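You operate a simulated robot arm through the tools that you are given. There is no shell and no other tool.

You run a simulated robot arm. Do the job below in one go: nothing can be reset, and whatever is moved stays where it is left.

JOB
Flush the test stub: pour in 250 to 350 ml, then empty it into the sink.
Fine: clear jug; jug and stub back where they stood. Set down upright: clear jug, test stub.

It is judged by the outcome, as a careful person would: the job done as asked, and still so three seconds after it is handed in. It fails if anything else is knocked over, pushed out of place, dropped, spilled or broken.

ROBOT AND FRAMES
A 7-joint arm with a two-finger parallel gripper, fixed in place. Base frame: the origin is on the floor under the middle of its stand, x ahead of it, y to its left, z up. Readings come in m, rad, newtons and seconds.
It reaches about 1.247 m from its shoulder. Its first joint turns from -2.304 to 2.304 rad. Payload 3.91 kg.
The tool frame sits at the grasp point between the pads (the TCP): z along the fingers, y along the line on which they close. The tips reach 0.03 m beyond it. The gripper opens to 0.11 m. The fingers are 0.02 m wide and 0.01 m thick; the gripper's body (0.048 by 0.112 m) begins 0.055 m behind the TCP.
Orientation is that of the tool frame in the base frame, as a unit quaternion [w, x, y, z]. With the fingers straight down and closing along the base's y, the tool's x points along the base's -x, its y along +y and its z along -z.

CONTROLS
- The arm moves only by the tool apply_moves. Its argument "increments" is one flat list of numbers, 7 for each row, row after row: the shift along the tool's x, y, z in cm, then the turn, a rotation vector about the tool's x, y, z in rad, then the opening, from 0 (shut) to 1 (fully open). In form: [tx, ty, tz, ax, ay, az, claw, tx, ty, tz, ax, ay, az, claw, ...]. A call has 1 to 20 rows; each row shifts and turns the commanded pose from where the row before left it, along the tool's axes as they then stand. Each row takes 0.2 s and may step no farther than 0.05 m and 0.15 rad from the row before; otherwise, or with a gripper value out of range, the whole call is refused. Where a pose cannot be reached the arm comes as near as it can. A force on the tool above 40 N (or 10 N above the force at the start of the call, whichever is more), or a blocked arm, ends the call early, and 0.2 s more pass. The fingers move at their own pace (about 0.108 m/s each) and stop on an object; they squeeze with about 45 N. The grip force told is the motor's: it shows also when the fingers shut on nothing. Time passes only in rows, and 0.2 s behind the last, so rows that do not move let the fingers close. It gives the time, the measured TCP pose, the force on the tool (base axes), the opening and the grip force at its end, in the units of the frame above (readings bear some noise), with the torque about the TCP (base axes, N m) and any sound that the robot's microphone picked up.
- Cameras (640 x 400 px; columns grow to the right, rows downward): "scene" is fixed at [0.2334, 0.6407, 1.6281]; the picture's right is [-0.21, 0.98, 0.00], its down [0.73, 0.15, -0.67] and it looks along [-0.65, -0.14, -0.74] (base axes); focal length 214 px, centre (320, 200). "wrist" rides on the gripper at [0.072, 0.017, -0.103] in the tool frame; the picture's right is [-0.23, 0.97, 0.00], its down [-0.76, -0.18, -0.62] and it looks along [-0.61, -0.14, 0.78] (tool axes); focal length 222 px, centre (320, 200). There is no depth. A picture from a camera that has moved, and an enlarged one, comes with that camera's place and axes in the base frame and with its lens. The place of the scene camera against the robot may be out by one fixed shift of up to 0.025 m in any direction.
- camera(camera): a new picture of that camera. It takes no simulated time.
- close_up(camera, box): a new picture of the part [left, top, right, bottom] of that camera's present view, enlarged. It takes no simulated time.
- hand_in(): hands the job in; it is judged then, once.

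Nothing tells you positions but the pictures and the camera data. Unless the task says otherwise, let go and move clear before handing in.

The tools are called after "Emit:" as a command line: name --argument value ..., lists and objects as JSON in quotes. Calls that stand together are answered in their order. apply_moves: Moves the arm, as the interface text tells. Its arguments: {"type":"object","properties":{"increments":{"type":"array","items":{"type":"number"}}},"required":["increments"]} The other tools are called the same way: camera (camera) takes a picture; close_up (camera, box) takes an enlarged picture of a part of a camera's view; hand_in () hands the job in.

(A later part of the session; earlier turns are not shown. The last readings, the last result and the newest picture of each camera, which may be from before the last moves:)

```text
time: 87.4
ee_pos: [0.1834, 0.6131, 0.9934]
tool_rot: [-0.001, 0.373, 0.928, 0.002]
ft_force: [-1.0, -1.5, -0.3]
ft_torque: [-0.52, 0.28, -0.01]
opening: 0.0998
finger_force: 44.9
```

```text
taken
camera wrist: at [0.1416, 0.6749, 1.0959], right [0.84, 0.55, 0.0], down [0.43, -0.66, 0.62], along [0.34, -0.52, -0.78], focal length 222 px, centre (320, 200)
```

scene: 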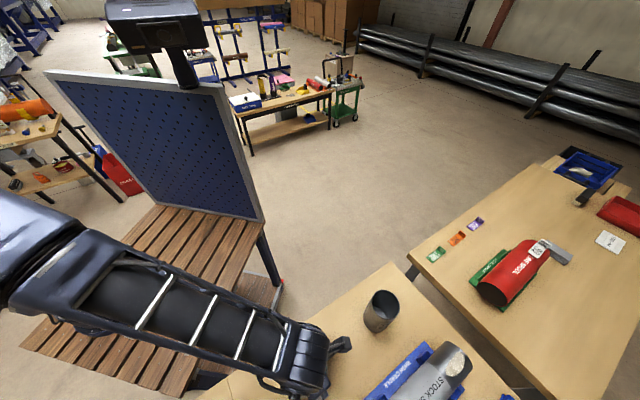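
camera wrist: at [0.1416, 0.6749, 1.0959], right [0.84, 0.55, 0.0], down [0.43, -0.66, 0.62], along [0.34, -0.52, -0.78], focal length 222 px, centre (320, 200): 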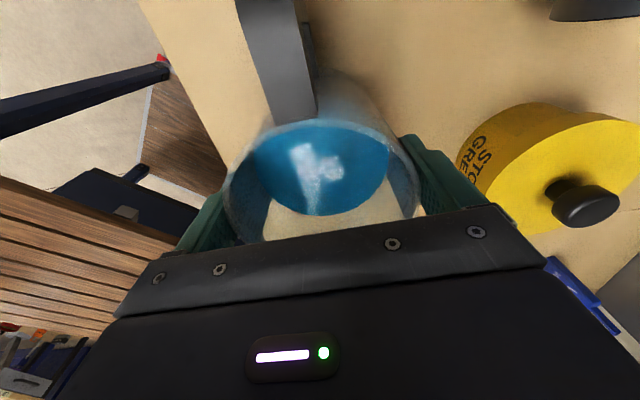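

The row count was malformed and nothing moved. I'll resend the lift properly.

Emit:
apply_moves --increments '[0, 0, -0.5, 0, 0, 0, 0, 0, 0, -0.8, 0, 0, 0, 0, 0, 0, -1, 0, 0, 0, 0, 0, 0, -1.2, 0, 0, 0, 0, 0, 0, -1.5, 0, 0, 0, 0, 0, 0, -1.5, 0, 0, 0, 0, 0, 0, -1.5, 0, 0, 0, 0, 0, 0, -1.5, 0, 0, 0, 0, 0, 0, -1.5, 0, 0, 0, 0, 0, 0, -1.5, 0, 0, 0, 0, 0, 0, -1.5, 0, 0, 0, 0, 0, 0, -1, 0, 0, 0, 0, 0, 0, 0, 0, 0, 0, 0, 0, 0, 0, 0, 0, 0, 0, 0, 0, 0, 0, 0, 0, 0]'

Emit:
camera --camera "wrist"

Emit:
camera --camera "scene"

```text
time: 90.6
ee_pos: [0.1822, 0.6128, 1.1431]
tool_rot: [0.0, 0.373, 0.928, 0.001]
ft_force: [0.2, 0.5, -6.3]
ft_torque: [-0.06, -0.05, -0.01]
opening: 0.0995
finger_force: 45.0
```

```text
taken
camera wrist: at [0.1411, 0.6747, 1.2464], right [0.84, 0.55, 0.0], down [0.43, -0.66, 0.62], along [0.34, -0.52, -0.78], focal length 222 px, centre (320, 200)
```

wrist: 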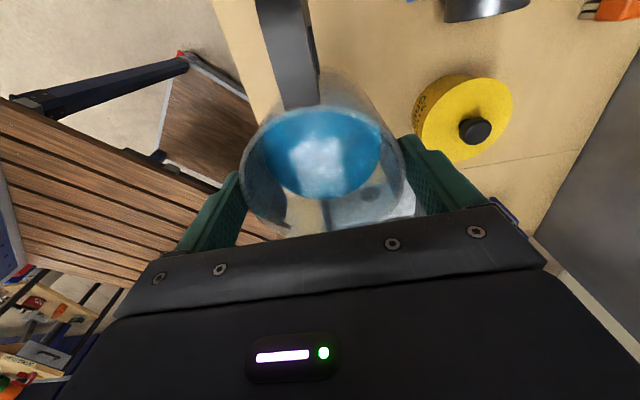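

```text
taken
```

scene: 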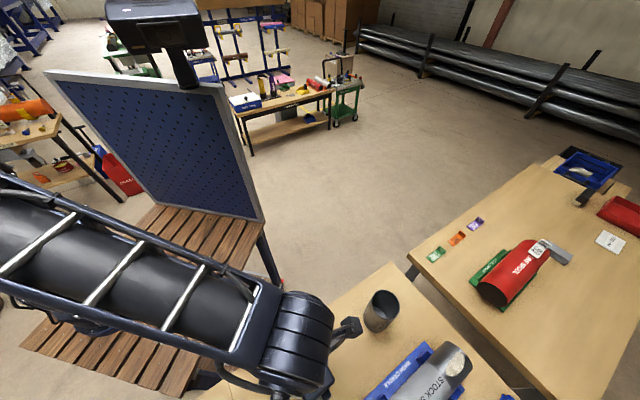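

The jug looks smaller relative to the fingers than before, so it may have slipped down in the grip. I'll check whether it's still moving before going on.

Emit:
apply_moves --increments '[0, 0, 0, 0, 0, 0, 0, 0, 0, 0, 0, 0, 0, 0, 0, 0, 0, 0, 0, 0, 0]'

Emit:
camera --camera "wrist"

Emit:
close_up --camera "scene" --box '[260, 290, 420, 390]'

```text
time: 91.4
ee_pos: [0.1815, 0.6133, 1.1422]
tool_rot: [-0.001, 0.373, 0.928, 0.001]
ft_force: [-0.1, -0.1, -5.7]
ft_torque: [-0.12, -0.06, 0.0]
opening: 0.0998
finger_force: 44.8
```

```text
taken
camera wrist: at [0.1411, 0.6747, 1.2464], right [0.84, 0.55, 0.0], down [0.43, -0.66, 0.62], along [0.34, -0.52, -0.78], focal length 222 px, centre (320, 200)
```

wrist: 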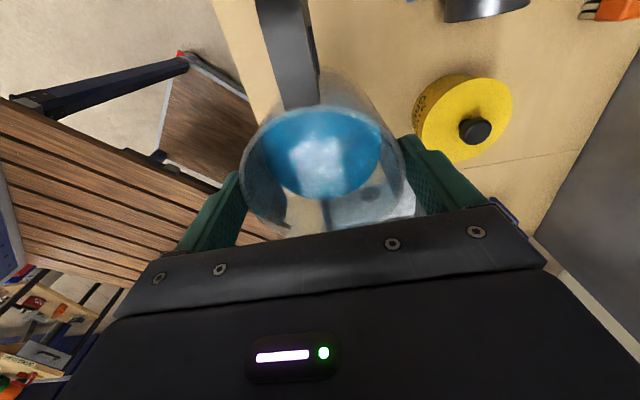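

```text
4.00 times, centred on (340, 340) of scene
camera zoom: at [0.2334, 0.6407, 1.6281], right [-0.21, 0.98, 0.0], down [0.73, 0.15, -0.67], along [-0.65, -0.14, -0.74], focal length 858 px, centre (240, -360)
```

zoom: 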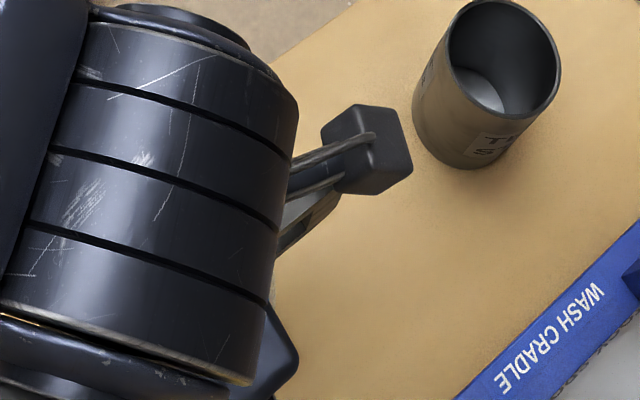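

Emit:
close_up --camera "wrist" --box '[200, 60, 440, 240]'

Emit:
close_up --camera "wrist" --box '[230, 130, 310, 240]'

```text
2.22 times, centred on (320, 150) of wrist
camera zoom: at [0.1411, 0.6747, 1.2464], right [0.84, 0.55, 0.0], down [0.43, -0.66, 0.62], along [0.34, -0.52, -0.78], focal length 494 px, centre (320, 311)
```

zoom: 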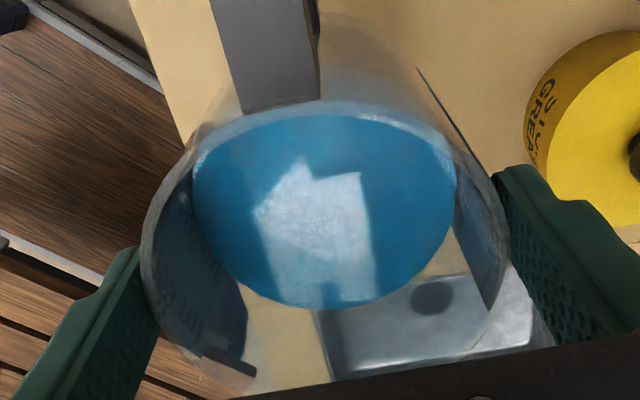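

```text
3.64 times, centred on (270, 185) of wrist
camera zoom: at [0.1411, 0.6747, 1.2464], right [0.84, 0.55, 0.0], down [0.43, -0.66, 0.62], along [0.34, -0.52, -0.78], focal length 808 px, centre (502, 254)
```

zoom: 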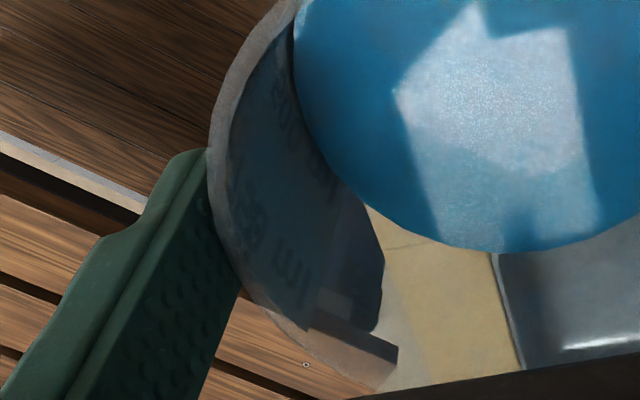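

The jug slid down about 2 cm while lifting and is now held only near its rim, so the grip was too high. Jug height and diameter look slightly different from my first estimate (rim z about 1.00, diameter 0.10). I'll set it back down carefully at the same spot and regrip lower and better centred.

Emit:
apply_moves --increments '[0, 0, 2, 0, 0, 0, 0, 0, 0, 2, 0, 0, 0, 0, 0, 0, 2, 0, 0, 0, 0, 0, 0, 2, 0, 0, 0, 0, 0, 0, 2, 0, 0, 0, 0, 0, 0, 1, 0, 0, 0, 0, 0, 0, 0, 0, 0, 0, 0]'

Emit:
apply_moves --increments '[0, 0, 0.4, 0, 0, 0, 0, 0, 0, 0.4, 0, 0, 0, 0, 0, 0, 0, 0, 0, 0, 0]'

Emit:
apply_moves --increments '[0, 0, 0.4, 0, 0, 0, 0, 0, 0, 0, 0, 0, 0, 0]'

```text
time: 93.0
ee_pos: [0.1818, 0.6124, 1.0331]
tool_rot: [-0.001, 0.374, 0.928, 0.001]
ft_force: [0.3, -0.2, -5.7]
ft_torque: [-0.07, -0.08, 0.01]
opening: 0.0995
finger_force: 45.3
```

```text
time: 93.8
ee_pos: [0.1826, 0.6126, 1.0235]
tool_rot: [0.0, 0.373, 0.928, 0.001]
ft_force: [0.0, -0.3, -5.8]
ft_torque: [-0.08, -0.04, 0.04]
opening: 0.0993
finger_force: 44.7
```

```text
time: 94.4
ee_pos: [0.1817, 0.6128, 1.0201]
tool_rot: [-0.001, 0.373, 0.928, 0.001]
ft_force: [-0.6, 0.3, -6.1]
ft_torque: [-0.04, -0.06, -0.02]
opening: 0.0995
finger_force: 45.5
```

Emit:
apply_moves --increments '[0, 0, 0.4, 0, 0, 0, 0, 0, 0, 0, 0, 0, 0, 0]'

Emit:
apply_moves --increments '[0, 0, 0.4, 0, 0, 0, 0, 0, 0, 0, 0, 0, 0, 0]'

Emit:
apply_moves --increments '[0, 0, 0.4, 0, 0, 0, 0, 0, 0, 0, 0, 0, 0, 0]'

```text
time: 95.0
ee_pos: [0.1822, 0.6135, 1.017]
tool_rot: [0.0, 0.372, 0.928, 0.001]
ft_force: [0.0, -2.3, -0.9]
ft_torque: [-0.32, 0.12, 0.06]
opening: 0.0996
finger_force: 44.8
```

```text
time: 95.5
ee_pos: [0.1818, 0.6149, 1.0156]
tool_rot: [-0.001, 0.372, 0.928, 0.004]
ft_force: [1.8, 2.2, 7.5]
ft_torque: [0.0, 0.12, -0.03]
opening: 0.0993
finger_force: 45.7
stopped in row 2: the force on the tool passed its limit at 41 N (the readings are from after the stop); the commanded pose is now the measured one
```

```text
time: 95.9
ee_pos: [0.182, 0.6174, 1.015]
tool_rot: [-0.002, 0.371, 0.929, 0.005]
ft_force: [1.6, 0.8, 7.5]
ft_torque: [-0.13, 0.09, 0.01]
opening: 0.0997
finger_force: 44.7
stopped in row 2: the force on the tool passed its limit at 41 N (the readings are from after the stop); the commanded pose is now the measured one
```

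The jug is standing on the bench again. I'll open the fingers and look.

Emit:
apply_moves --increments '[0, 0, 0, 0, 0, 0, 0.95, 0, 0, 0, 0, 0, 0, 1, 0, 0, 0, 0, 0, 0, 1, 0, 0, 0, 0, 0, 0, 1]'

Emit:
camera --camera "wrist"

Emit:
close_up --camera "wrist" --box '[200, 60, 440, 240]'

```text
time: 96.9
ee_pos: [0.1815, 0.6169, 1.0148]
tool_rot: [-0.002, 0.371, 0.929, 0.005]
ft_force: [-0.9, 0.3, -0.2]
ft_torque: [-0.02, 0.0, -0.03]
opening: 0.1099
finger_force: 0.1
```

```text
taken
camera wrist: at [0.1399, 0.6781, 1.1192], right [0.84, 0.55, 0.01], down [0.43, -0.66, 0.62], along [0.34, -0.51, -0.79], focal length 222 px, centre (320, 200)
```

wrist: 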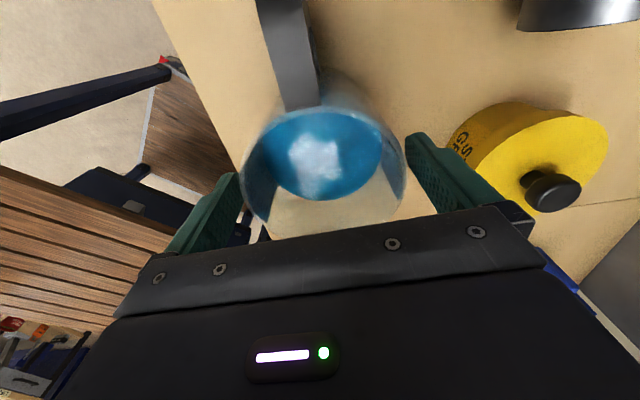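

```text
2.22 times, centred on (320, 150) of wrist
camera zoom: at [0.1399, 0.6781, 1.1192], right [0.84, 0.55, 0.01], down [0.43, -0.66, 0.62], along [0.34, -0.51, -0.79], focal length 494 px, centre (320, 311)
```

zoom: 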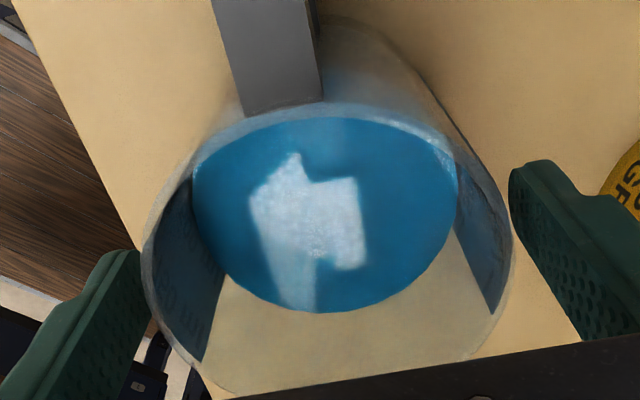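

The rim is at about z=1.01, with the jug centre 7 mm toward the spout side of my grip. I'll recentre and go about 4.5 cm lower before gripping again.

Emit:
apply_moves --increments '[-0.4, 0.1, 0, 0.0078, -0.0074, 0, 1, -0.3, 0.1, 0.5, 0, 0, 0, 1, 0, 0, 1, 0, 0, 0, 1, 0, 0, 1, 0, 0, 0, 1, 0, 0, 1, 0, 0, 0, 1, 0, 0, 1, 0, 0, 0, 1, 0, 0, 0, 0, 0, 0, 1]'

Emit:
close_up --camera "wrist" --box '[160, 60, 480, 260]'

```text
time: 98.5
ee_pos: [0.186, 0.6139, 0.9699]
tool_rot: [0.0, 0.371, 0.929, 0.0]
ft_force: [0.7, 0.1, -0.2]
ft_torque: [-0.03, -0.04, 0.04]
opening: 0.1101
finger_force: 0.0
```

```text
2.00 times, centred on (320, 160) of wrist
camera zoom: at [0.1461, 0.676, 1.0731], right [0.84, 0.55, 0.0], down [0.43, -0.65, 0.62], along [0.34, -0.52, -0.78], focal length 444 px, centre (320, 280)
```

zoom: 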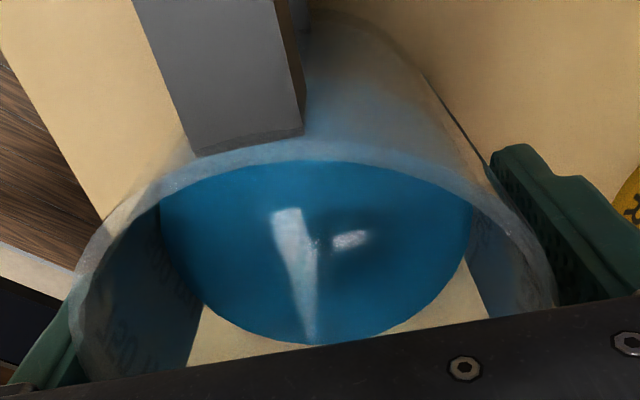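

Emit:
apply_moves --increments '[0, 0, 0, 0, 0, 0, 0.95, 0, 0, 0, 0, 0, 0, 0.92, 0, 0, 0, 0, 0, 0, 0.88, 0, 0, 0, 0, 0, 0, 0.7, 0, 0, 0, 0, 0, 0, 0.4, 0, 0, 0, 0, 0, 0, 0, 0, 0, 0, 0, 0, 0, 0]'

Emit:
close_up --camera "wrist" --box '[160, 60, 480, 260]'

```text
time: 100.1
ee_pos: [0.1874, 0.6137, 0.9688]
tool_rot: [0.0, 0.371, 0.929, 0.0]
ft_force: [-0.9, -1.2, -0.5]
ft_torque: [-0.36, 0.24, 0.08]
opening: 0.1001
finger_force: 44.2
```

```text
2.00 times, centred on (320, 160) of wrist
camera zoom: at [0.1462, 0.6759, 1.0732], right [0.84, 0.55, 0.0], down [0.43, -0.65, 0.62], along [0.34, -0.52, -0.78], focal length 444 px, centre (320, 280)
```

zoom: 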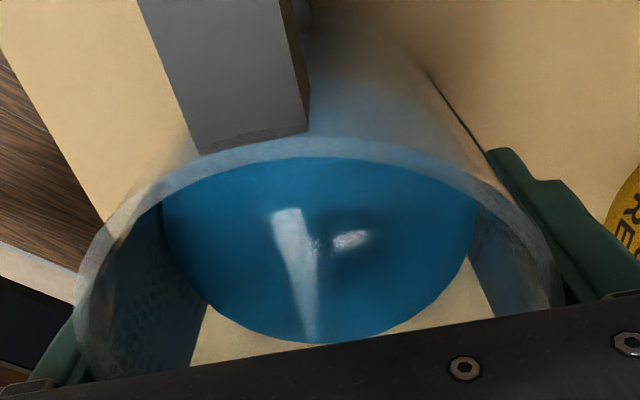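

Emit:
apply_moves --increments '[0, 0, 0, 0, 0, 0, 0, 0, 0, 0, 0, 0, 0, 0, 0, 0, -0.3, 0, 0, 0, 0, 0, 0, -0.3, 0, 0, 0, 0, 0, 0, -0.4, 0, 0, 0, 0, 0, 0, -0.5, 0, 0, 0, 0, 0, 0, -0.5, 0, 0, 0, 0, 0, 0, 0, 0, 0, 0, 0]'

Emit:
close_up --camera "wrist" --box '[160, 60, 480, 260]'

```text
time: 101.9
ee_pos: [0.1886, 0.6132, 0.989]
tool_rot: [0.0, 0.372, 0.928, 0.001]
ft_force: [-1.2, 0.3, -6.3]
ft_torque: [-0.13, -0.1, -0.04]
opening: 0.1
finger_force: 44.6
```

```text
2.00 times, centred on (320, 160) of wrist
camera zoom: at [0.1466, 0.6759, 1.093], right [0.84, 0.55, 0.0], down [0.43, -0.65, 0.62], along [0.34, -0.52, -0.78], focal length 444 px, centre (320, 280)
```

zoom: 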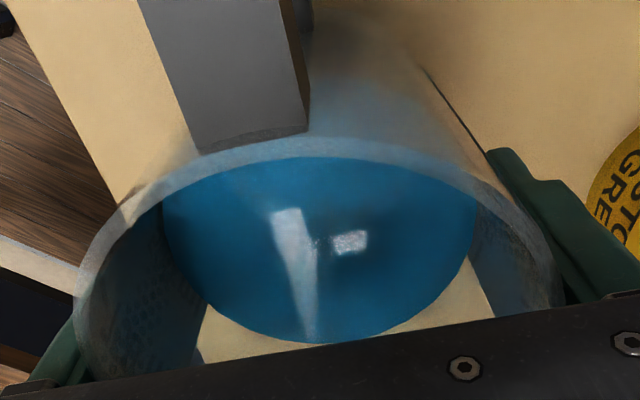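

No slip this time: the image relative to the fingers is unchanged after a 2 cm lift. I'll lift higher and take several readings to weigh it.

Emit:
apply_moves --increments '[0, 0, -1, 0, 0, 0, 0, 0, 0, -1.5, 0, 0, 0, 0, 0, 0, -1.5, 0, 0, 0, 0, 0, 0, -1.5, 0, 0, 0, 0, 0, 0, -1.5, 0, 0, 0, 0, 0, 0, -1.5, 0, 0, 0, 0, 0, 0, -1.5, 0, 0, 0, 0, 0, 0, -1.5, 0, 0, 0, 0, 0, 0, -1.5, 0, 0, 0, 0, 0, 0, -1.5, 0, 0, 0, 0, 0, 0, -1, 0, 0, 0, 0, 0, 0, 0, 0, 0, 0, 0, 0, 0, 0, 0, 0, 0, 0, 0]'

Emit:
apply_moves --increments '[0, 0, 0, 0, 0, 0, 0]'

Emit:
apply_moves --increments '[0, 0, 0, 0, 0, 0, 0]'

Emit:
apply_moves --increments '[0, 0, 0, 0, 0, 0, 0]'

Emit:
apply_moves --increments '[0, 0, 0, 0, 0, 0, 0]'

Emit:
apply_moves --increments '[0, 0, 0, 0, 0, 0, 0]'

Emit:
apply_moves --increments '[0, 0, 0, 0, 0, 0, 0]'

Emit:
close_up --camera "wrist" --box '[160, 60, 480, 260]'

Emit:
camera --camera "scene"

```text
refused: increments must hold 7 numbers for each row
```

```text
time: 102.3
ee_pos: [0.1865, 0.6133, 0.9901]
tool_rot: [0.002, 0.371, 0.929, 0.0]
ft_force: [-0.3, 0.1, -6.3]
ft_torque: [-0.12, -0.14, -0.02]
opening: 0.0995
finger_force: 45.0
```

```text
time: 102.7
ee_pos: [0.1874, 0.6145, 0.99]
tool_rot: [0.001, 0.372, 0.928, 0.0]
ft_force: [-0.6, -0.4, -6.0]
ft_torque: [-0.13, -0.11, 0.01]
opening: 0.0999
finger_force: 44.8
```

```text
time: 103.1
ee_pos: [0.186, 0.6135, 0.9905]
tool_rot: [0.0, 0.372, 0.928, 0.0]
ft_force: [0.4, -0.5, -6.3]
ft_torque: [-0.12, -0.13, 0.02]
opening: 0.0996
finger_force: 44.8
```

```text
time: 103.5
ee_pos: [0.1868, 0.6137, 0.9884]
tool_rot: [0.001, 0.371, 0.929, -0.001]
ft_force: [-0.5, -0.1, -6.0]
ft_torque: [-0.14, -0.11, 0.01]
opening: 0.0998
finger_force: 44.6
```

```text
time: 103.9
ee_pos: [0.1875, 0.6139, 0.9893]
tool_rot: [0.001, 0.371, 0.929, -0.001]
ft_force: [-0.3, 0.1, -7.0]
ft_torque: [-0.1, -0.13, -0.04]
opening: 0.0997
finger_force: 44.8
```

```text
time: 104.3
ee_pos: [0.1879, 0.6139, 0.9888]
tool_rot: [0.001, 0.372, 0.928, 0.0]
ft_force: [-0.5, -0.4, -5.9]
ft_torque: [-0.11, -0.1, 0.03]
opening: 0.0996
finger_force: 44.8
```

```text
2.00 times, centred on (320, 160) of wrist
camera zoom: at [0.1465, 0.676, 1.0931], right [0.84, 0.55, 0.0], down [0.43, -0.65, 0.62], along [0.34, -0.52, -0.78], focal length 444 px, centre (320, 280)
```

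zoom: 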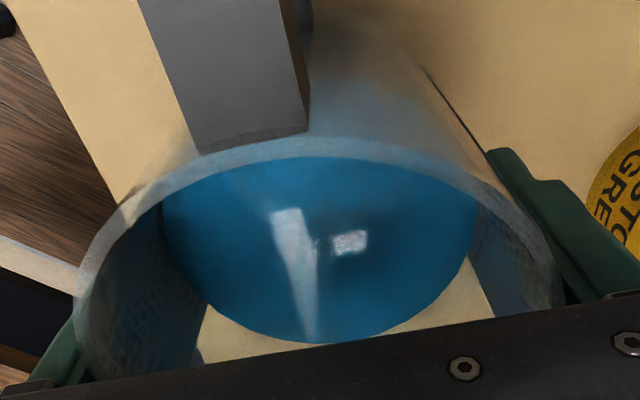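

```text
taken
```

scene: 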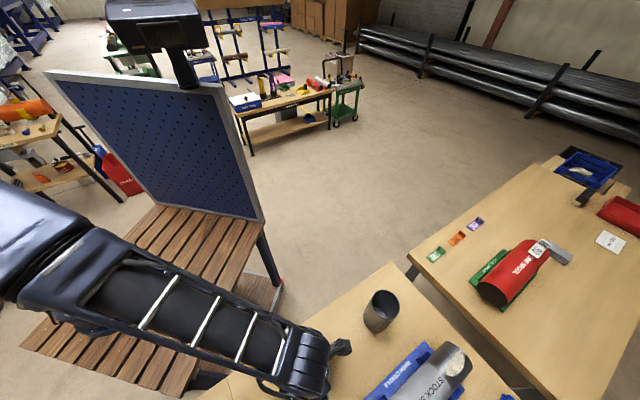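

I'm still at 2 cm above the bench, weighing about 6.1 N (0.62 kg total). I'll resend the lift correctly.

Emit:
apply_moves --increments '[0, 0, -1, 0, 0, 0, 0, 0, 0, -1.5, 0, 0, 0, 0, 0, 0, -1.5, 0, 0, 0, 0, 0, 0, -1.5, 0, 0, 0, 0, 0, 0, -1.5, 0, 0, 0, 0, 0, 0, -1.5, 0, 0, 0, 0, 0, 0, -1.5, 0, 0, 0, 0, 0, 0, -1.5, 0, 0, 0, 0, 0, 0, -1.5, 0, 0, 0, 0, 0, 0, -1.5, 0, 0, 0, 0, 0, 0, -1.5, 0, 0, 0, 0, 0, 0, -1, 0, 0, 0, 0, 0, 0, 0, 0, 0, 0, 0]'

Emit:
close_up --camera "wrist" --box '[160, 60, 480, 260]'

Emit:
close_up --camera "scene" --box '[0, 0, 320, 400]'

```text
time: 107.1
ee_pos: [0.1865, 0.6133, 1.1598]
tool_rot: [0.0, 0.372, 0.928, 0.0]
ft_force: [0.6, 0.0, -7.2]
ft_torque: [-0.11, -0.13, 0.0]
opening: 0.0995
finger_force: 44.8
```

```text
2.00 times, centred on (320, 160) of wrist
camera zoom: at [0.1455, 0.6763, 1.2637], right [0.84, 0.55, 0.0], down [0.43, -0.65, 0.62], along [0.34, -0.52, -0.78], focal length 444 px, centre (320, 280)
```

zoom: 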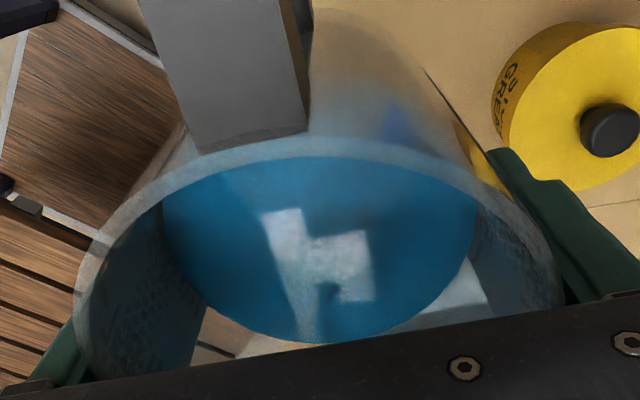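

```text
1.00 times, centred on (160, 200) of scene (not enlarged: the box is as wide or as high as the picture)
camera zoom: at [0.2334, 0.6407, 1.6281], right [-0.21, 0.98, 0.0], down [0.73, 0.15, -0.67], along [-0.65, -0.14, -0.74], focal length 214 px, centre (480, 200)
```

zoom: 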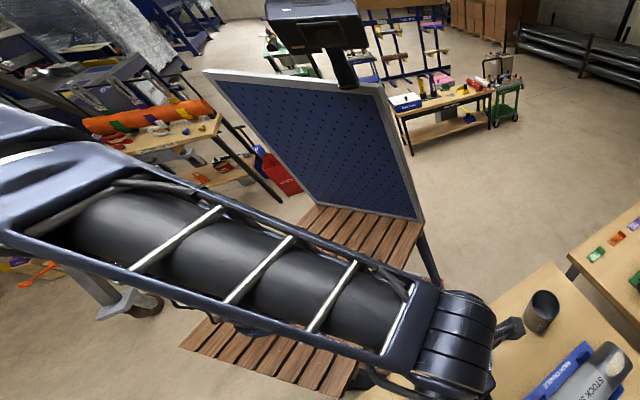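

The jug is held securely. I'll rotate it about its own axis so the spout will face back toward the arm, then carry it level at a safe height to just beyond the stub.

Emit:
apply_moves --increments '[0, 0, 0, 0, 0, 0.1, 0, 0, 0, 0, 0, 0, 0.12, 0, 0, 0, 0, 0, 0, 0.12, 0, 0, 0, 0, 0, 0, 0.12, 0, 0, 0, 0, 0, 0, 0.086, 0, 1.02, -0.446, 0, 0, 0, 0, 0, 2.048, -0.892, 0, 0, 0, 0, 0, 2.048, -0.892, 0, 0, 0, 0, 0, 2.048, -0.892, 0, 0, 0, 0, 0, 2.048, -0.892, 0, 0, 0, 0, 0, 2.048, -0.892, 0, 0, 0, 0, 0, 2.048, -0.892, 0, 0, 0, 0, 0]'

Emit:
camera --camera "wrist"

Emit:
close_up --camera "scene" --box '[0, 0, 320, 400]'

```text
time: 109.7
ee_pos: [0.0955, 0.7276, 1.1596]
tool_rot: [0.0, 0.608, 0.794, 0.0]
ft_force: [0.0, -0.2, -6.7]
ft_torque: [-0.15, -0.07, 0.02]
opening: 0.0998
finger_force: 45.1
```

```text
taken
camera wrist: at [0.0934, 0.8019, 1.2634], right [1.0, 0.03, 0.0], down [0.03, -0.78, 0.62], along [0.02, -0.62, -0.78], focal length 222 px, centre (320, 200)
```

wrist: 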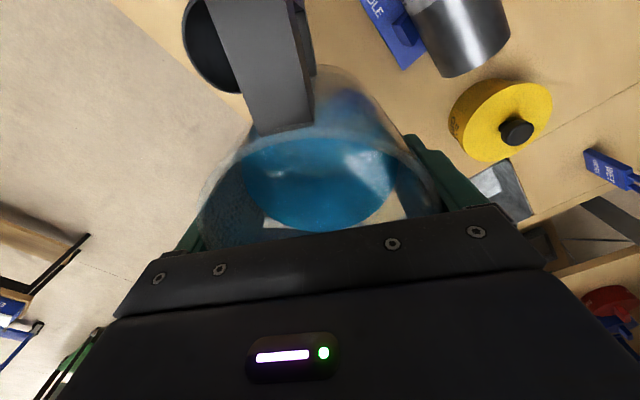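

```text
1.00 times, centred on (160, 200) of scene (not enlarged: the box is as wide or as high as the picture)
camera zoom: at [0.2334, 0.6407, 1.6281], right [-0.21, 0.98, 0.0], down [0.73, 0.15, -0.67], along [-0.65, -0.14, -0.74], focal length 214 px, centre (480, 200)
```

zoom: 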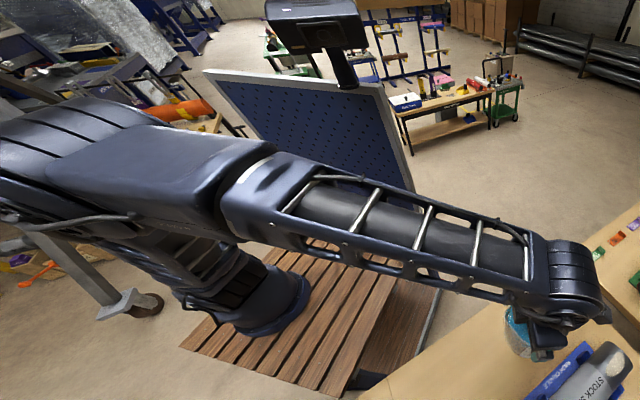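

Emit:
apply_moves --increments '[2.048, -0.892, 0, 0, 0, 0, 0, 2.048, -0.892, 0, 0, 0, 0, 0, 2.048, -0.892, 0, 0, 0, 0, 0, 2.048, -0.892, 0, 0, 0, 0, 0, 2.048, -0.892, 0, 0, 0, 0, 0, 2.048, -0.892, 0, 0, 0, 0, 0, 2.048, -0.892, 0, 0, 0, 0, 0, 1.02, -0.446, 0, 0, 0, 0, 0, 0, 0, 0, 0, 0, 0, 0]'

Emit:
camera --camera "wrist"

Emit:
camera --camera "scene"

Emit:
close_up --camera "scene" --box '[320, 220, 480, 320]'

```text
time: 111.7
ee_pos: [-0.0065, 0.8587, 1.1589]
tool_rot: [0.0, 0.608, 0.794, 0.001]
ft_force: [0.7, -0.8, -5.4]
ft_torque: [-0.12, -0.04, -0.03]
opening: 0.0999
finger_force: 45.3
```

```text
taken
camera wrist: at [-0.01, 0.9327, 1.2632], right [1.0, 0.03, 0.0], down [0.03, -0.78, 0.62], along [0.02, -0.62, -0.78], focal length 222 px, centre (320, 200)
```

wrist: 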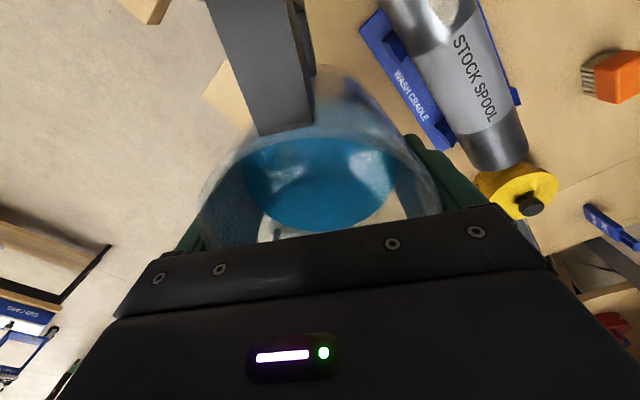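

```text
taken
```

scene: 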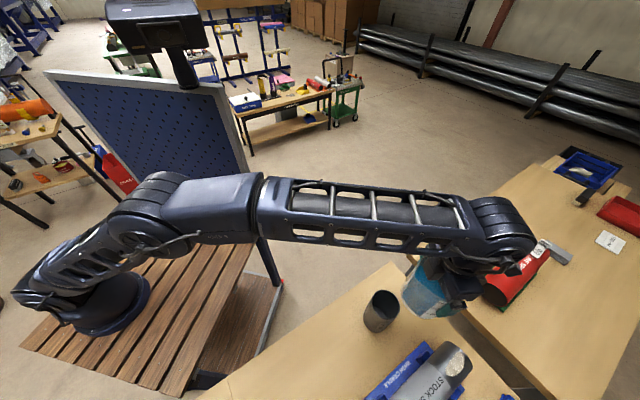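

```text
4.00 times, centred on (400, 270) of scene
camera zoom: at [0.2334, 0.6407, 1.6281], right [-0.21, 0.98, 0.0], down [0.73, 0.15, -0.67], along [-0.65, -0.14, -0.74], focal length 858 px, centre (0, -80)
```

zoom: 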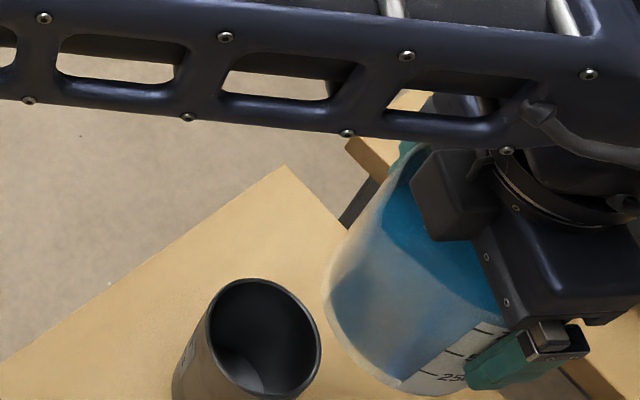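

The scene camera has a clear side view of the jug, including its graduations. I'll zoom in.

Emit:
close_up --camera "scene" --box '[395, 250, 475, 325]'

Emit:
close_up --camera "scene" --box '[420, 290, 460, 322]'

```text
5.33 times, centred on (435, 288) of scene
camera zoom: at [0.2334, 0.6407, 1.6281], right [-0.21, 0.98, 0.0], down [0.73, 0.15, -0.67], along [-0.65, -0.14, -0.74], focal length 1144 px, centre (-293, -267)
```

zoom: 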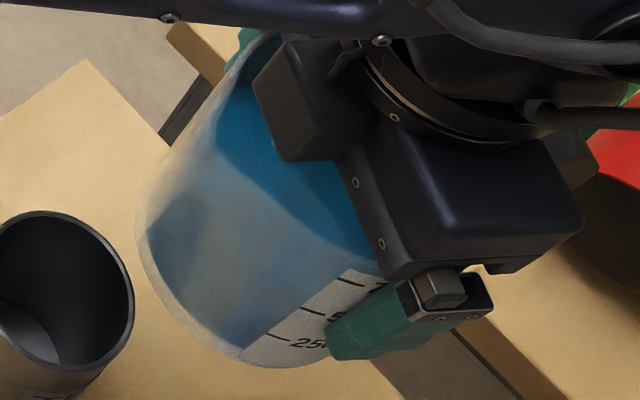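

```text
12.50 times, centred on (440, 306) of scene
camera zoom: at [0.2334, 0.6407, 1.6281], right [-0.21, 0.98, 0.0], down [0.73, 0.15, -0.67], along [-0.65, -0.14, -0.74], focal length 2681 px, centre (-1180, -1125)
```

zoom: 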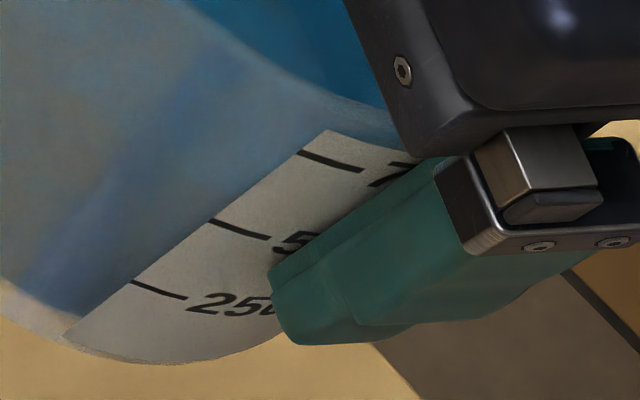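

The graduations read 250/500/750 ml and the liquid sits at about the 750 mark. That means the bench top is nearer z=0.86, and I can use the marks to measure what I pour. I'll pre-tilt about 23 degrees (below pouring angle) here to check the spout against the stub mouth.

Emit:
apply_moves --increments '[0, 0, 0, 0, 0.06, 0, 0, 0, 0, 0, 0, 0.08, 0, 0, 0, 0, 0, 0, 0.08, 0, 0, 0, 0, 0, 0, 0.08, 0, 0, 0, 0, 0, 0, 0.06, 0, 0, 0, 0, 0, 0, 0.04, 0, 0, 0, 0, 0, 0, 0, 0, 0]'

Emit:
camera --camera "scene"

Emit:
close_up --camera "scene" --box '[340, 230, 500, 330]'

Emit:
camera --camera "wrist"

```text
time: 113.3
ee_pos: [-0.007, 0.8592, 1.1601]
tool_rot: [-0.157, 0.596, 0.778, 0.122]
ft_force: [0.2, 0.0, -6.6]
ft_torque: [-0.23, -0.06, 0.02]
opening: 0.0998
finger_force: 44.8
```

```text
taken
```

scene: 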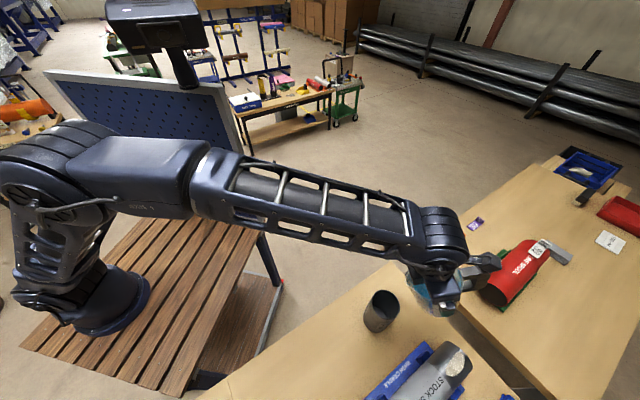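

```text
4.00 times, centred on (420, 280) of scene
camera zoom: at [0.2334, 0.6407, 1.6281], right [-0.21, 0.98, 0.0], down [0.73, 0.15, -0.67], along [-0.65, -0.14, -0.74], focal length 858 px, centre (-80, -120)
```

zoom: 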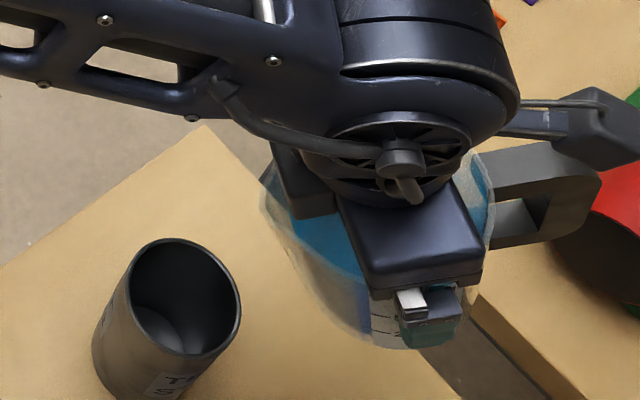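

```text
taken
camera wrist: at [0.0016, 0.8881, 1.2831], right [0.99, 0.05, -0.09], down [0.07, -0.96, 0.28], along [-0.07, -0.28, -0.96], focal length 222 px, centre (320, 200)
```

wrist: 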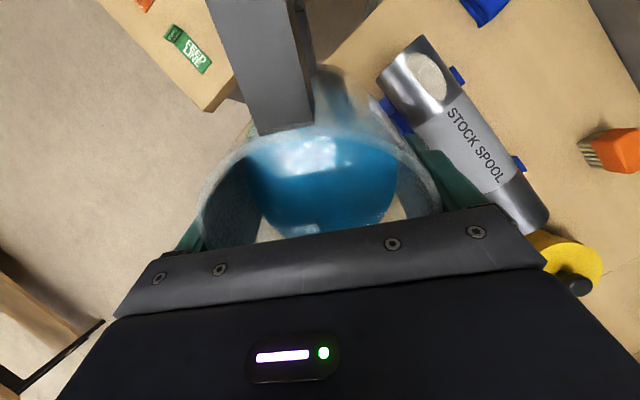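

The prediction matches the picture: the spout tip is right over the stub mouth, about 14 cm above it. I'll lower the tilted jug by 6.5 cm.

Emit:
apply_moves --increments '[-0.506, 0, 1.197, 0, 0, 0, 0, -0.506, 0, 1.197, 0, 0, 0, 0, -0.506, 0, 1.197, 0, 0, 0, 0, -0.506, 0, 1.197, 0, 0, 0, 0, -0.506, 0, 1.197, 0, 0, 0, 0, 0, 0, 0, 0, 0, 0, 0]'

Emit:
close_up --camera "scene" --box '[340, 230, 500, 330]'

Emit:
camera --camera "wrist"

```text
time: 114.7
ee_pos: [-0.0073, 0.8581, 1.0942]
tool_rot: [-0.157, 0.597, 0.778, 0.122]
ft_force: [-0.4, -0.6, -6.2]
ft_torque: [-0.26, -0.08, -0.03]
opening: 0.0998
finger_force: 45.4
```

```text
4.00 times, centred on (420, 280) of scene
camera zoom: at [0.2334, 0.6407, 1.6281], right [-0.21, 0.98, 0.0], down [0.73, 0.15, -0.67], along [-0.65, -0.14, -0.74], focal length 858 px, centre (-80, -120)
```

zoom: 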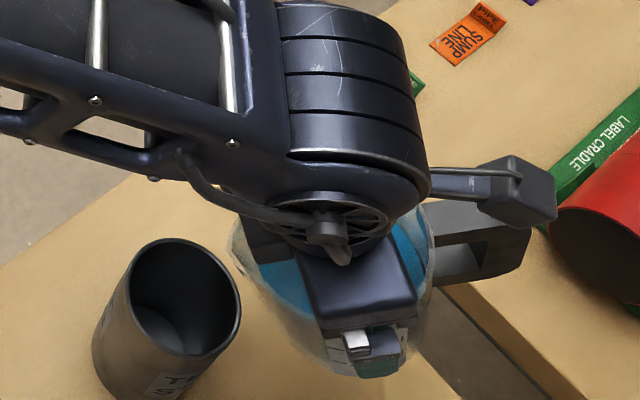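

```text
taken
camera wrist: at [0.0018, 0.8879, 1.2178], right [0.99, 0.05, -0.09], down [0.07, -0.96, 0.28], along [-0.07, -0.28, -0.96], focal length 222 px, centre (320, 200)
```

wrist: 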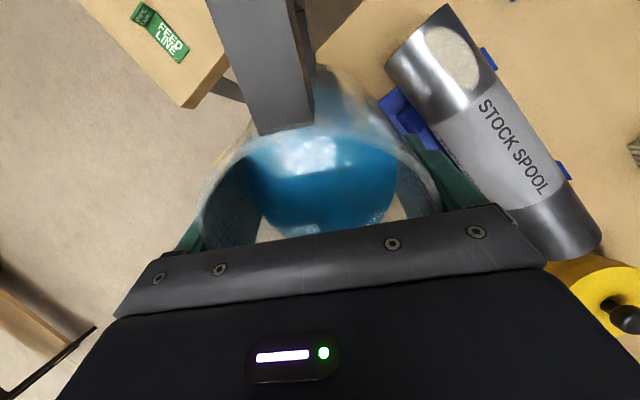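

Spout tip is where predicted, about 8 cm above the stub mouth and on its axis. I'll increase the tilt in small steps, watching for the first flow.

Emit:
apply_moves --increments '[0, 0, 0, 0, 0.04, 0, 0, 0, 0, 0, 0, 0.04, 0, 0, 0, 0, 0, 0, 0.04, 0, 0, 0, 0, 0, 0, 0.04, 0, 0, 0, 0, 0, 0, 0.03, 0, 0, 0, 0, 0, 0, 0, 0, 0]'

Emit:
close_up --camera "scene" --box '[340, 230, 500, 330]'

Emit:
close_up --camera "wrist" --box '[160, 80, 480, 280]'

```text
time: 116.1
ee_pos: [-0.0084, 0.8587, 1.0942]
tool_rot: [-0.231, 0.582, 0.759, 0.177]
ft_force: [-0.6, 0.2, -5.7]
ft_torque: [-0.27, -0.02, -0.02]
opening: 0.0998
finger_force: 45.1
```

```text
4.00 times, centred on (420, 280) of scene
camera zoom: at [0.2334, 0.6407, 1.6281], right [-0.21, 0.98, 0.0], down [0.73, 0.15, -0.67], along [-0.65, -0.14, -0.74], focal length 858 px, centre (-80, -120)
```

zoom: 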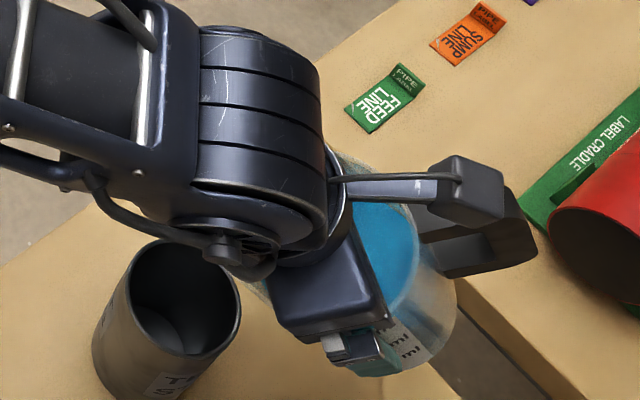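

```text
2.00 times, centred on (320, 180) of wrist
camera zoom: at [0.0078, 0.8651, 1.2208], right [0.99, 0.07, -0.13], down [0.08, -0.99, 0.09], along [-0.12, -0.1, -0.99], focal length 444 px, centre (320, 240)
```

zoom: 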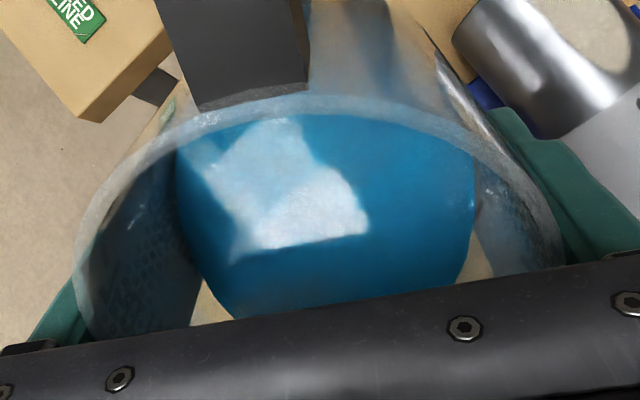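

Emit:
apply_moves --increments '[0, 0, 0, 0, 0.03, 0, 0, 0, 0, 0, 0, 0.03, 0, 0, 0, 0, 0, 0, 0, 0, 0, 0, 0, 0, 0, 0, 0, 0]'

Emit:
close_up --camera "wrist" --box '[160, 80, 480, 280]'

Emit:
close_up --camera "scene" --box '[340, 260, 460, 340]'

```text
time: 117.1
ee_pos: [-0.0081, 0.858, 1.0937]
tool_rot: [-0.254, 0.576, 0.752, 0.194]
ft_force: [-0.1, 0.2, -5.6]
ft_torque: [-0.29, -0.07, -0.02]
opening: 0.0998
finger_force: 44.8
```

```text
2.00 times, centred on (320, 180) of wrist
camera zoom: at [0.0096, 0.8579, 1.2204], right [0.99, 0.08, -0.14], down [0.08, -1.0, 0.04], along [-0.13, -0.05, -0.99], focal length 444 px, centre (320, 240)
```

zoom: 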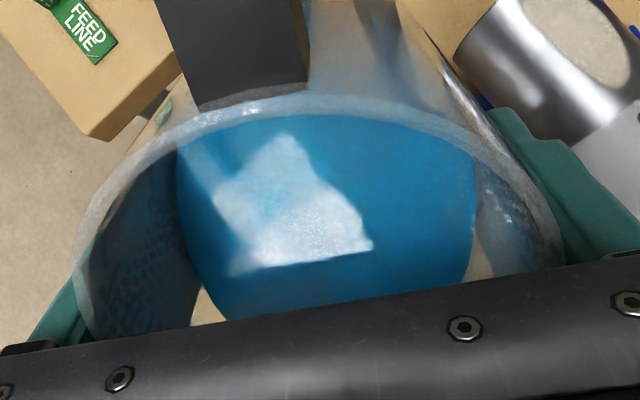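

```text
5.00 times, centred on (400, 300) of scene
camera zoom: at [0.2334, 0.6407, 1.6281], right [-0.21, 0.98, 0.0], down [0.73, 0.15, -0.67], along [-0.65, -0.14, -0.74], focal length 1072 px, centre (-80, -300)
```

zoom: 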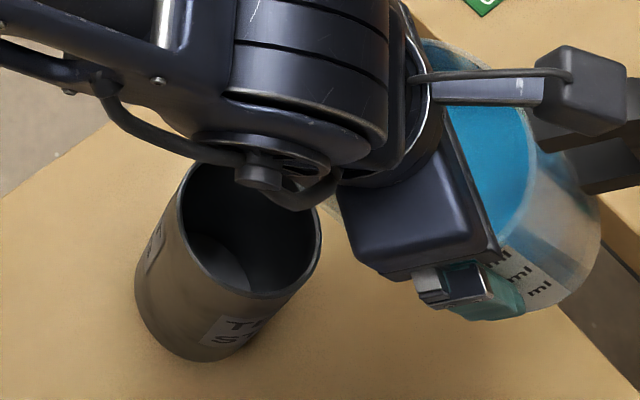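

Emit:
apply_moves --increments '[0, 0, 0, 0, 0.03, 0, 0, 0, 0, 0, 0, 0.03, 0, 0, 0, 0, 0, 0, 0, 0, 0, 0, 0, 0, 0, 0, 0, 0]'

Emit:
close_up --camera "wrist" --box '[160, 80, 480, 280]'

Emit:
close_up --camera "scene" --box '[340, 260, 460, 340]'

```text
time: 118.1
ee_pos: [-0.0079, 0.858, 1.0935]
tool_rot: [-0.276, 0.57, 0.745, 0.211]
ft_force: [-0.2, 0.3, -6.1]
ft_torque: [-0.27, -0.09, -0.01]
opening: 0.0998
finger_force: 44.9
```

```text
2.00 times, centred on (320, 180) of wrist
camera zoom: at [0.0118, 0.8504, 1.22], right [0.99, 0.09, -0.15], down [0.08, -1.0, -0.02], along [-0.15, 0.01, -0.99], focal length 444 px, centre (320, 240)
```

zoom: 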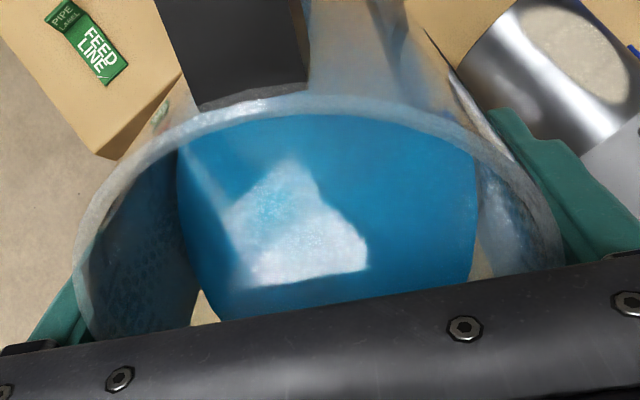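

```text
5.00 times, centred on (400, 300) of scene
camera zoom: at [0.2334, 0.6407, 1.6281], right [-0.21, 0.98, 0.0], down [0.73, 0.15, -0.67], along [-0.65, -0.14, -0.74], focal length 1072 px, centre (-80, -300)
```

zoom: 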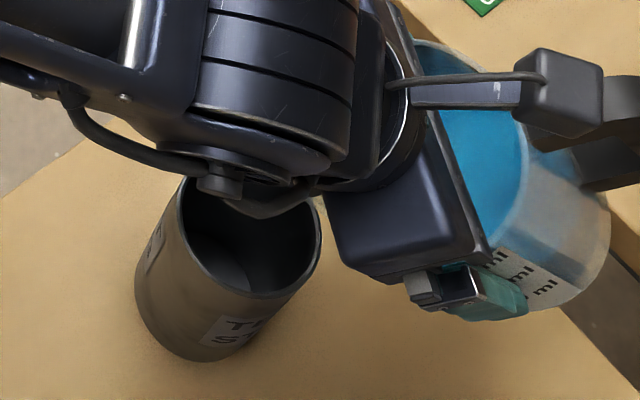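

Emit:
apply_moves --increments '[0, 0, 0, 0, 0.03, 0, 0, 0, 0, 0, 0, 0.03, 0, 0, 0, 0, 0, 0, 0, 0, 0, 0, 0, 0, 0, 0, 0, 0]'

Emit:
close_up --camera "wrist" --box '[160, 80, 480, 280]'

Emit:
close_up --camera "scene" --box '[340, 260, 460, 340]'

```text
time: 119.1
ee_pos: [-0.0072, 0.8587, 1.0941]
tool_rot: [-0.298, 0.563, 0.736, 0.229]
ft_force: [-0.6, 0.1, -6.6]
ft_torque: [-0.26, -0.07, 0.02]
opening: 0.0997
finger_force: 44.5
```

```text
2.00 times, centred on (320, 180) of wrist
camera zoom: at [0.0136, 0.8432, 1.219], right [0.98, 0.1, -0.16], down [0.08, -0.99, -0.08], along [-0.16, 0.07, -0.98], focal length 444 px, centre (320, 240)
```

zoom: 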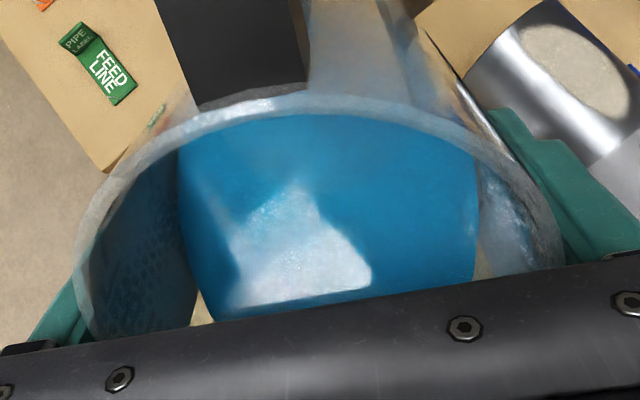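

```text
5.00 times, centred on (400, 300) of scene
camera zoom: at [0.2334, 0.6407, 1.6281], right [-0.21, 0.98, 0.0], down [0.73, 0.15, -0.67], along [-0.65, -0.14, -0.74], focal length 1072 px, centre (-80, -300)
```

zoom: 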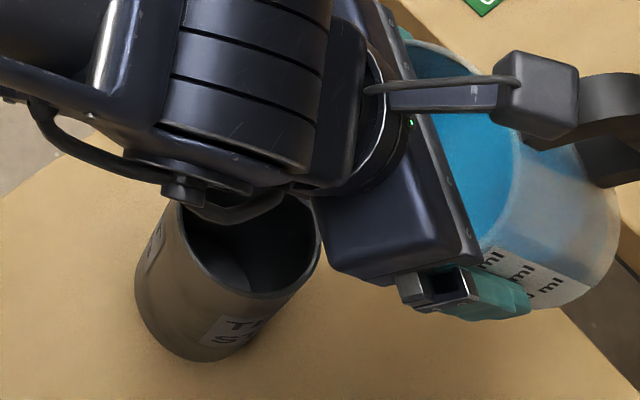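

Emit:
apply_moves --increments '[0, 0, 0, 0, 0.03, 0, 0, 0, 0, 0, 0, 0.03, 0, 0, 0, 0, 0, 0, 0, 0, 0, 0, 0, 0, 0, 0, 0, 0]'

Emit:
close_up --camera "wrist" --box '[160, 80, 480, 280]'

Emit:
close_up --camera "scene" --box '[340, 260, 460, 340]'

```text
time: 120.1
ee_pos: [-0.0086, 0.8582, 1.094]
tool_rot: [-0.32, 0.557, 0.726, 0.245]
ft_force: [0.1, 0.2, -6.4]
ft_torque: [-0.26, -0.06, 0.02]
opening: 0.0998
finger_force: 44.7
```

```text
2.00 times, centred on (320, 180) of wrist
camera zoom: at [0.0153, 0.8359, 1.2176], right [0.98, 0.11, -0.17], down [0.08, -0.99, -0.14], along [-0.18, 0.12, -0.98], focal length 444 px, centre (320, 240)
```

zoom: 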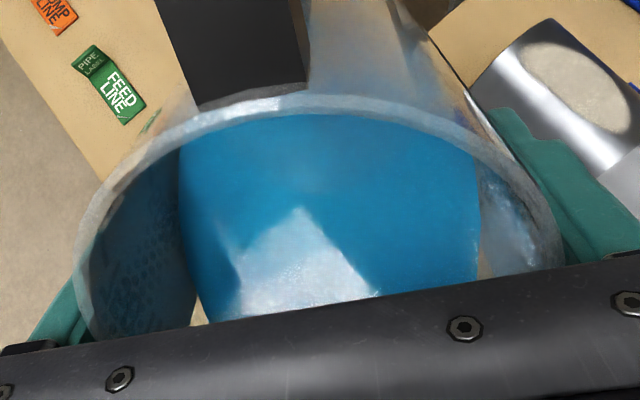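

```text
5.00 times, centred on (400, 300) of scene
camera zoom: at [0.2334, 0.6407, 1.6281], right [-0.21, 0.98, 0.0], down [0.73, 0.15, -0.67], along [-0.65, -0.14, -0.74], focal length 1072 px, centre (-80, -300)
```

zoom: 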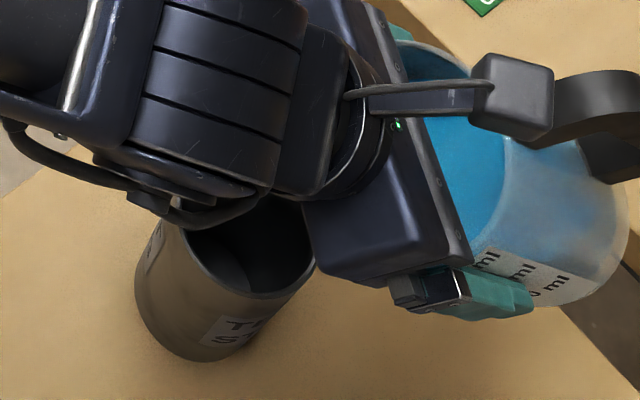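

Emit:
apply_moves --increments '[0, 0, 0, 0, 0.03, 0, 0, 0, 0, 0, 0, 0.02, 0, 0, 0, 0, 0, 0, 0, 0, 0, 0, 0, 0, 0, 0, 0, 0]'

Emit:
close_up --camera "wrist" --box '[160, 80, 480, 280]'

Emit:
close_up --camera "scene" --box '[340, 260, 460, 340]'

```text
time: 121.1
ee_pos: [-0.0087, 0.8586, 1.0938]
tool_rot: [-0.337, 0.551, 0.718, 0.259]
ft_force: [0.5, 0.4, -6.3]
ft_torque: [-0.25, -0.03, -0.05]
opening: 0.0996
finger_force: 45.3
```

```text
2.00 times, centred on (320, 180) of wrist
camera zoom: at [0.0171, 0.8299, 1.2161], right [0.98, 0.11, -0.17], down [0.08, -0.98, -0.19], along [-0.19, 0.17, -0.97], focal length 444 px, centre (320, 240)
```

zoom: 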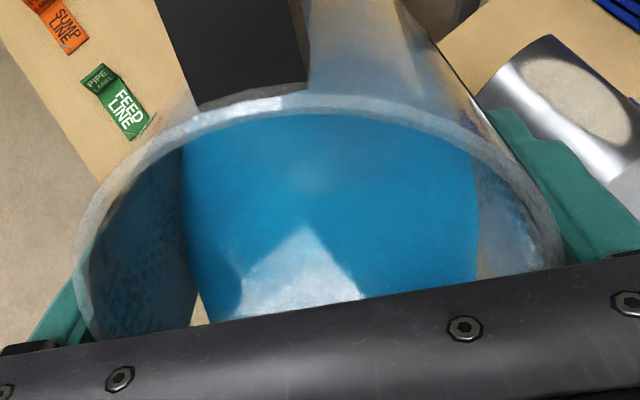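

```text
5.00 times, centred on (400, 300) of scene
camera zoom: at [0.2334, 0.6407, 1.6281], right [-0.21, 0.98, 0.0], down [0.73, 0.15, -0.67], along [-0.65, -0.14, -0.74], focal length 1072 px, centre (-80, -300)
```

zoom: 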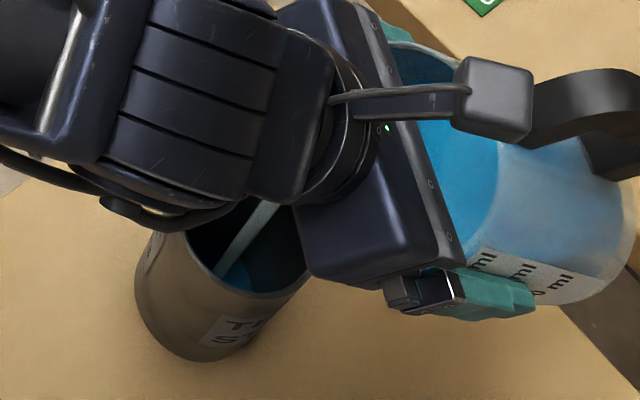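

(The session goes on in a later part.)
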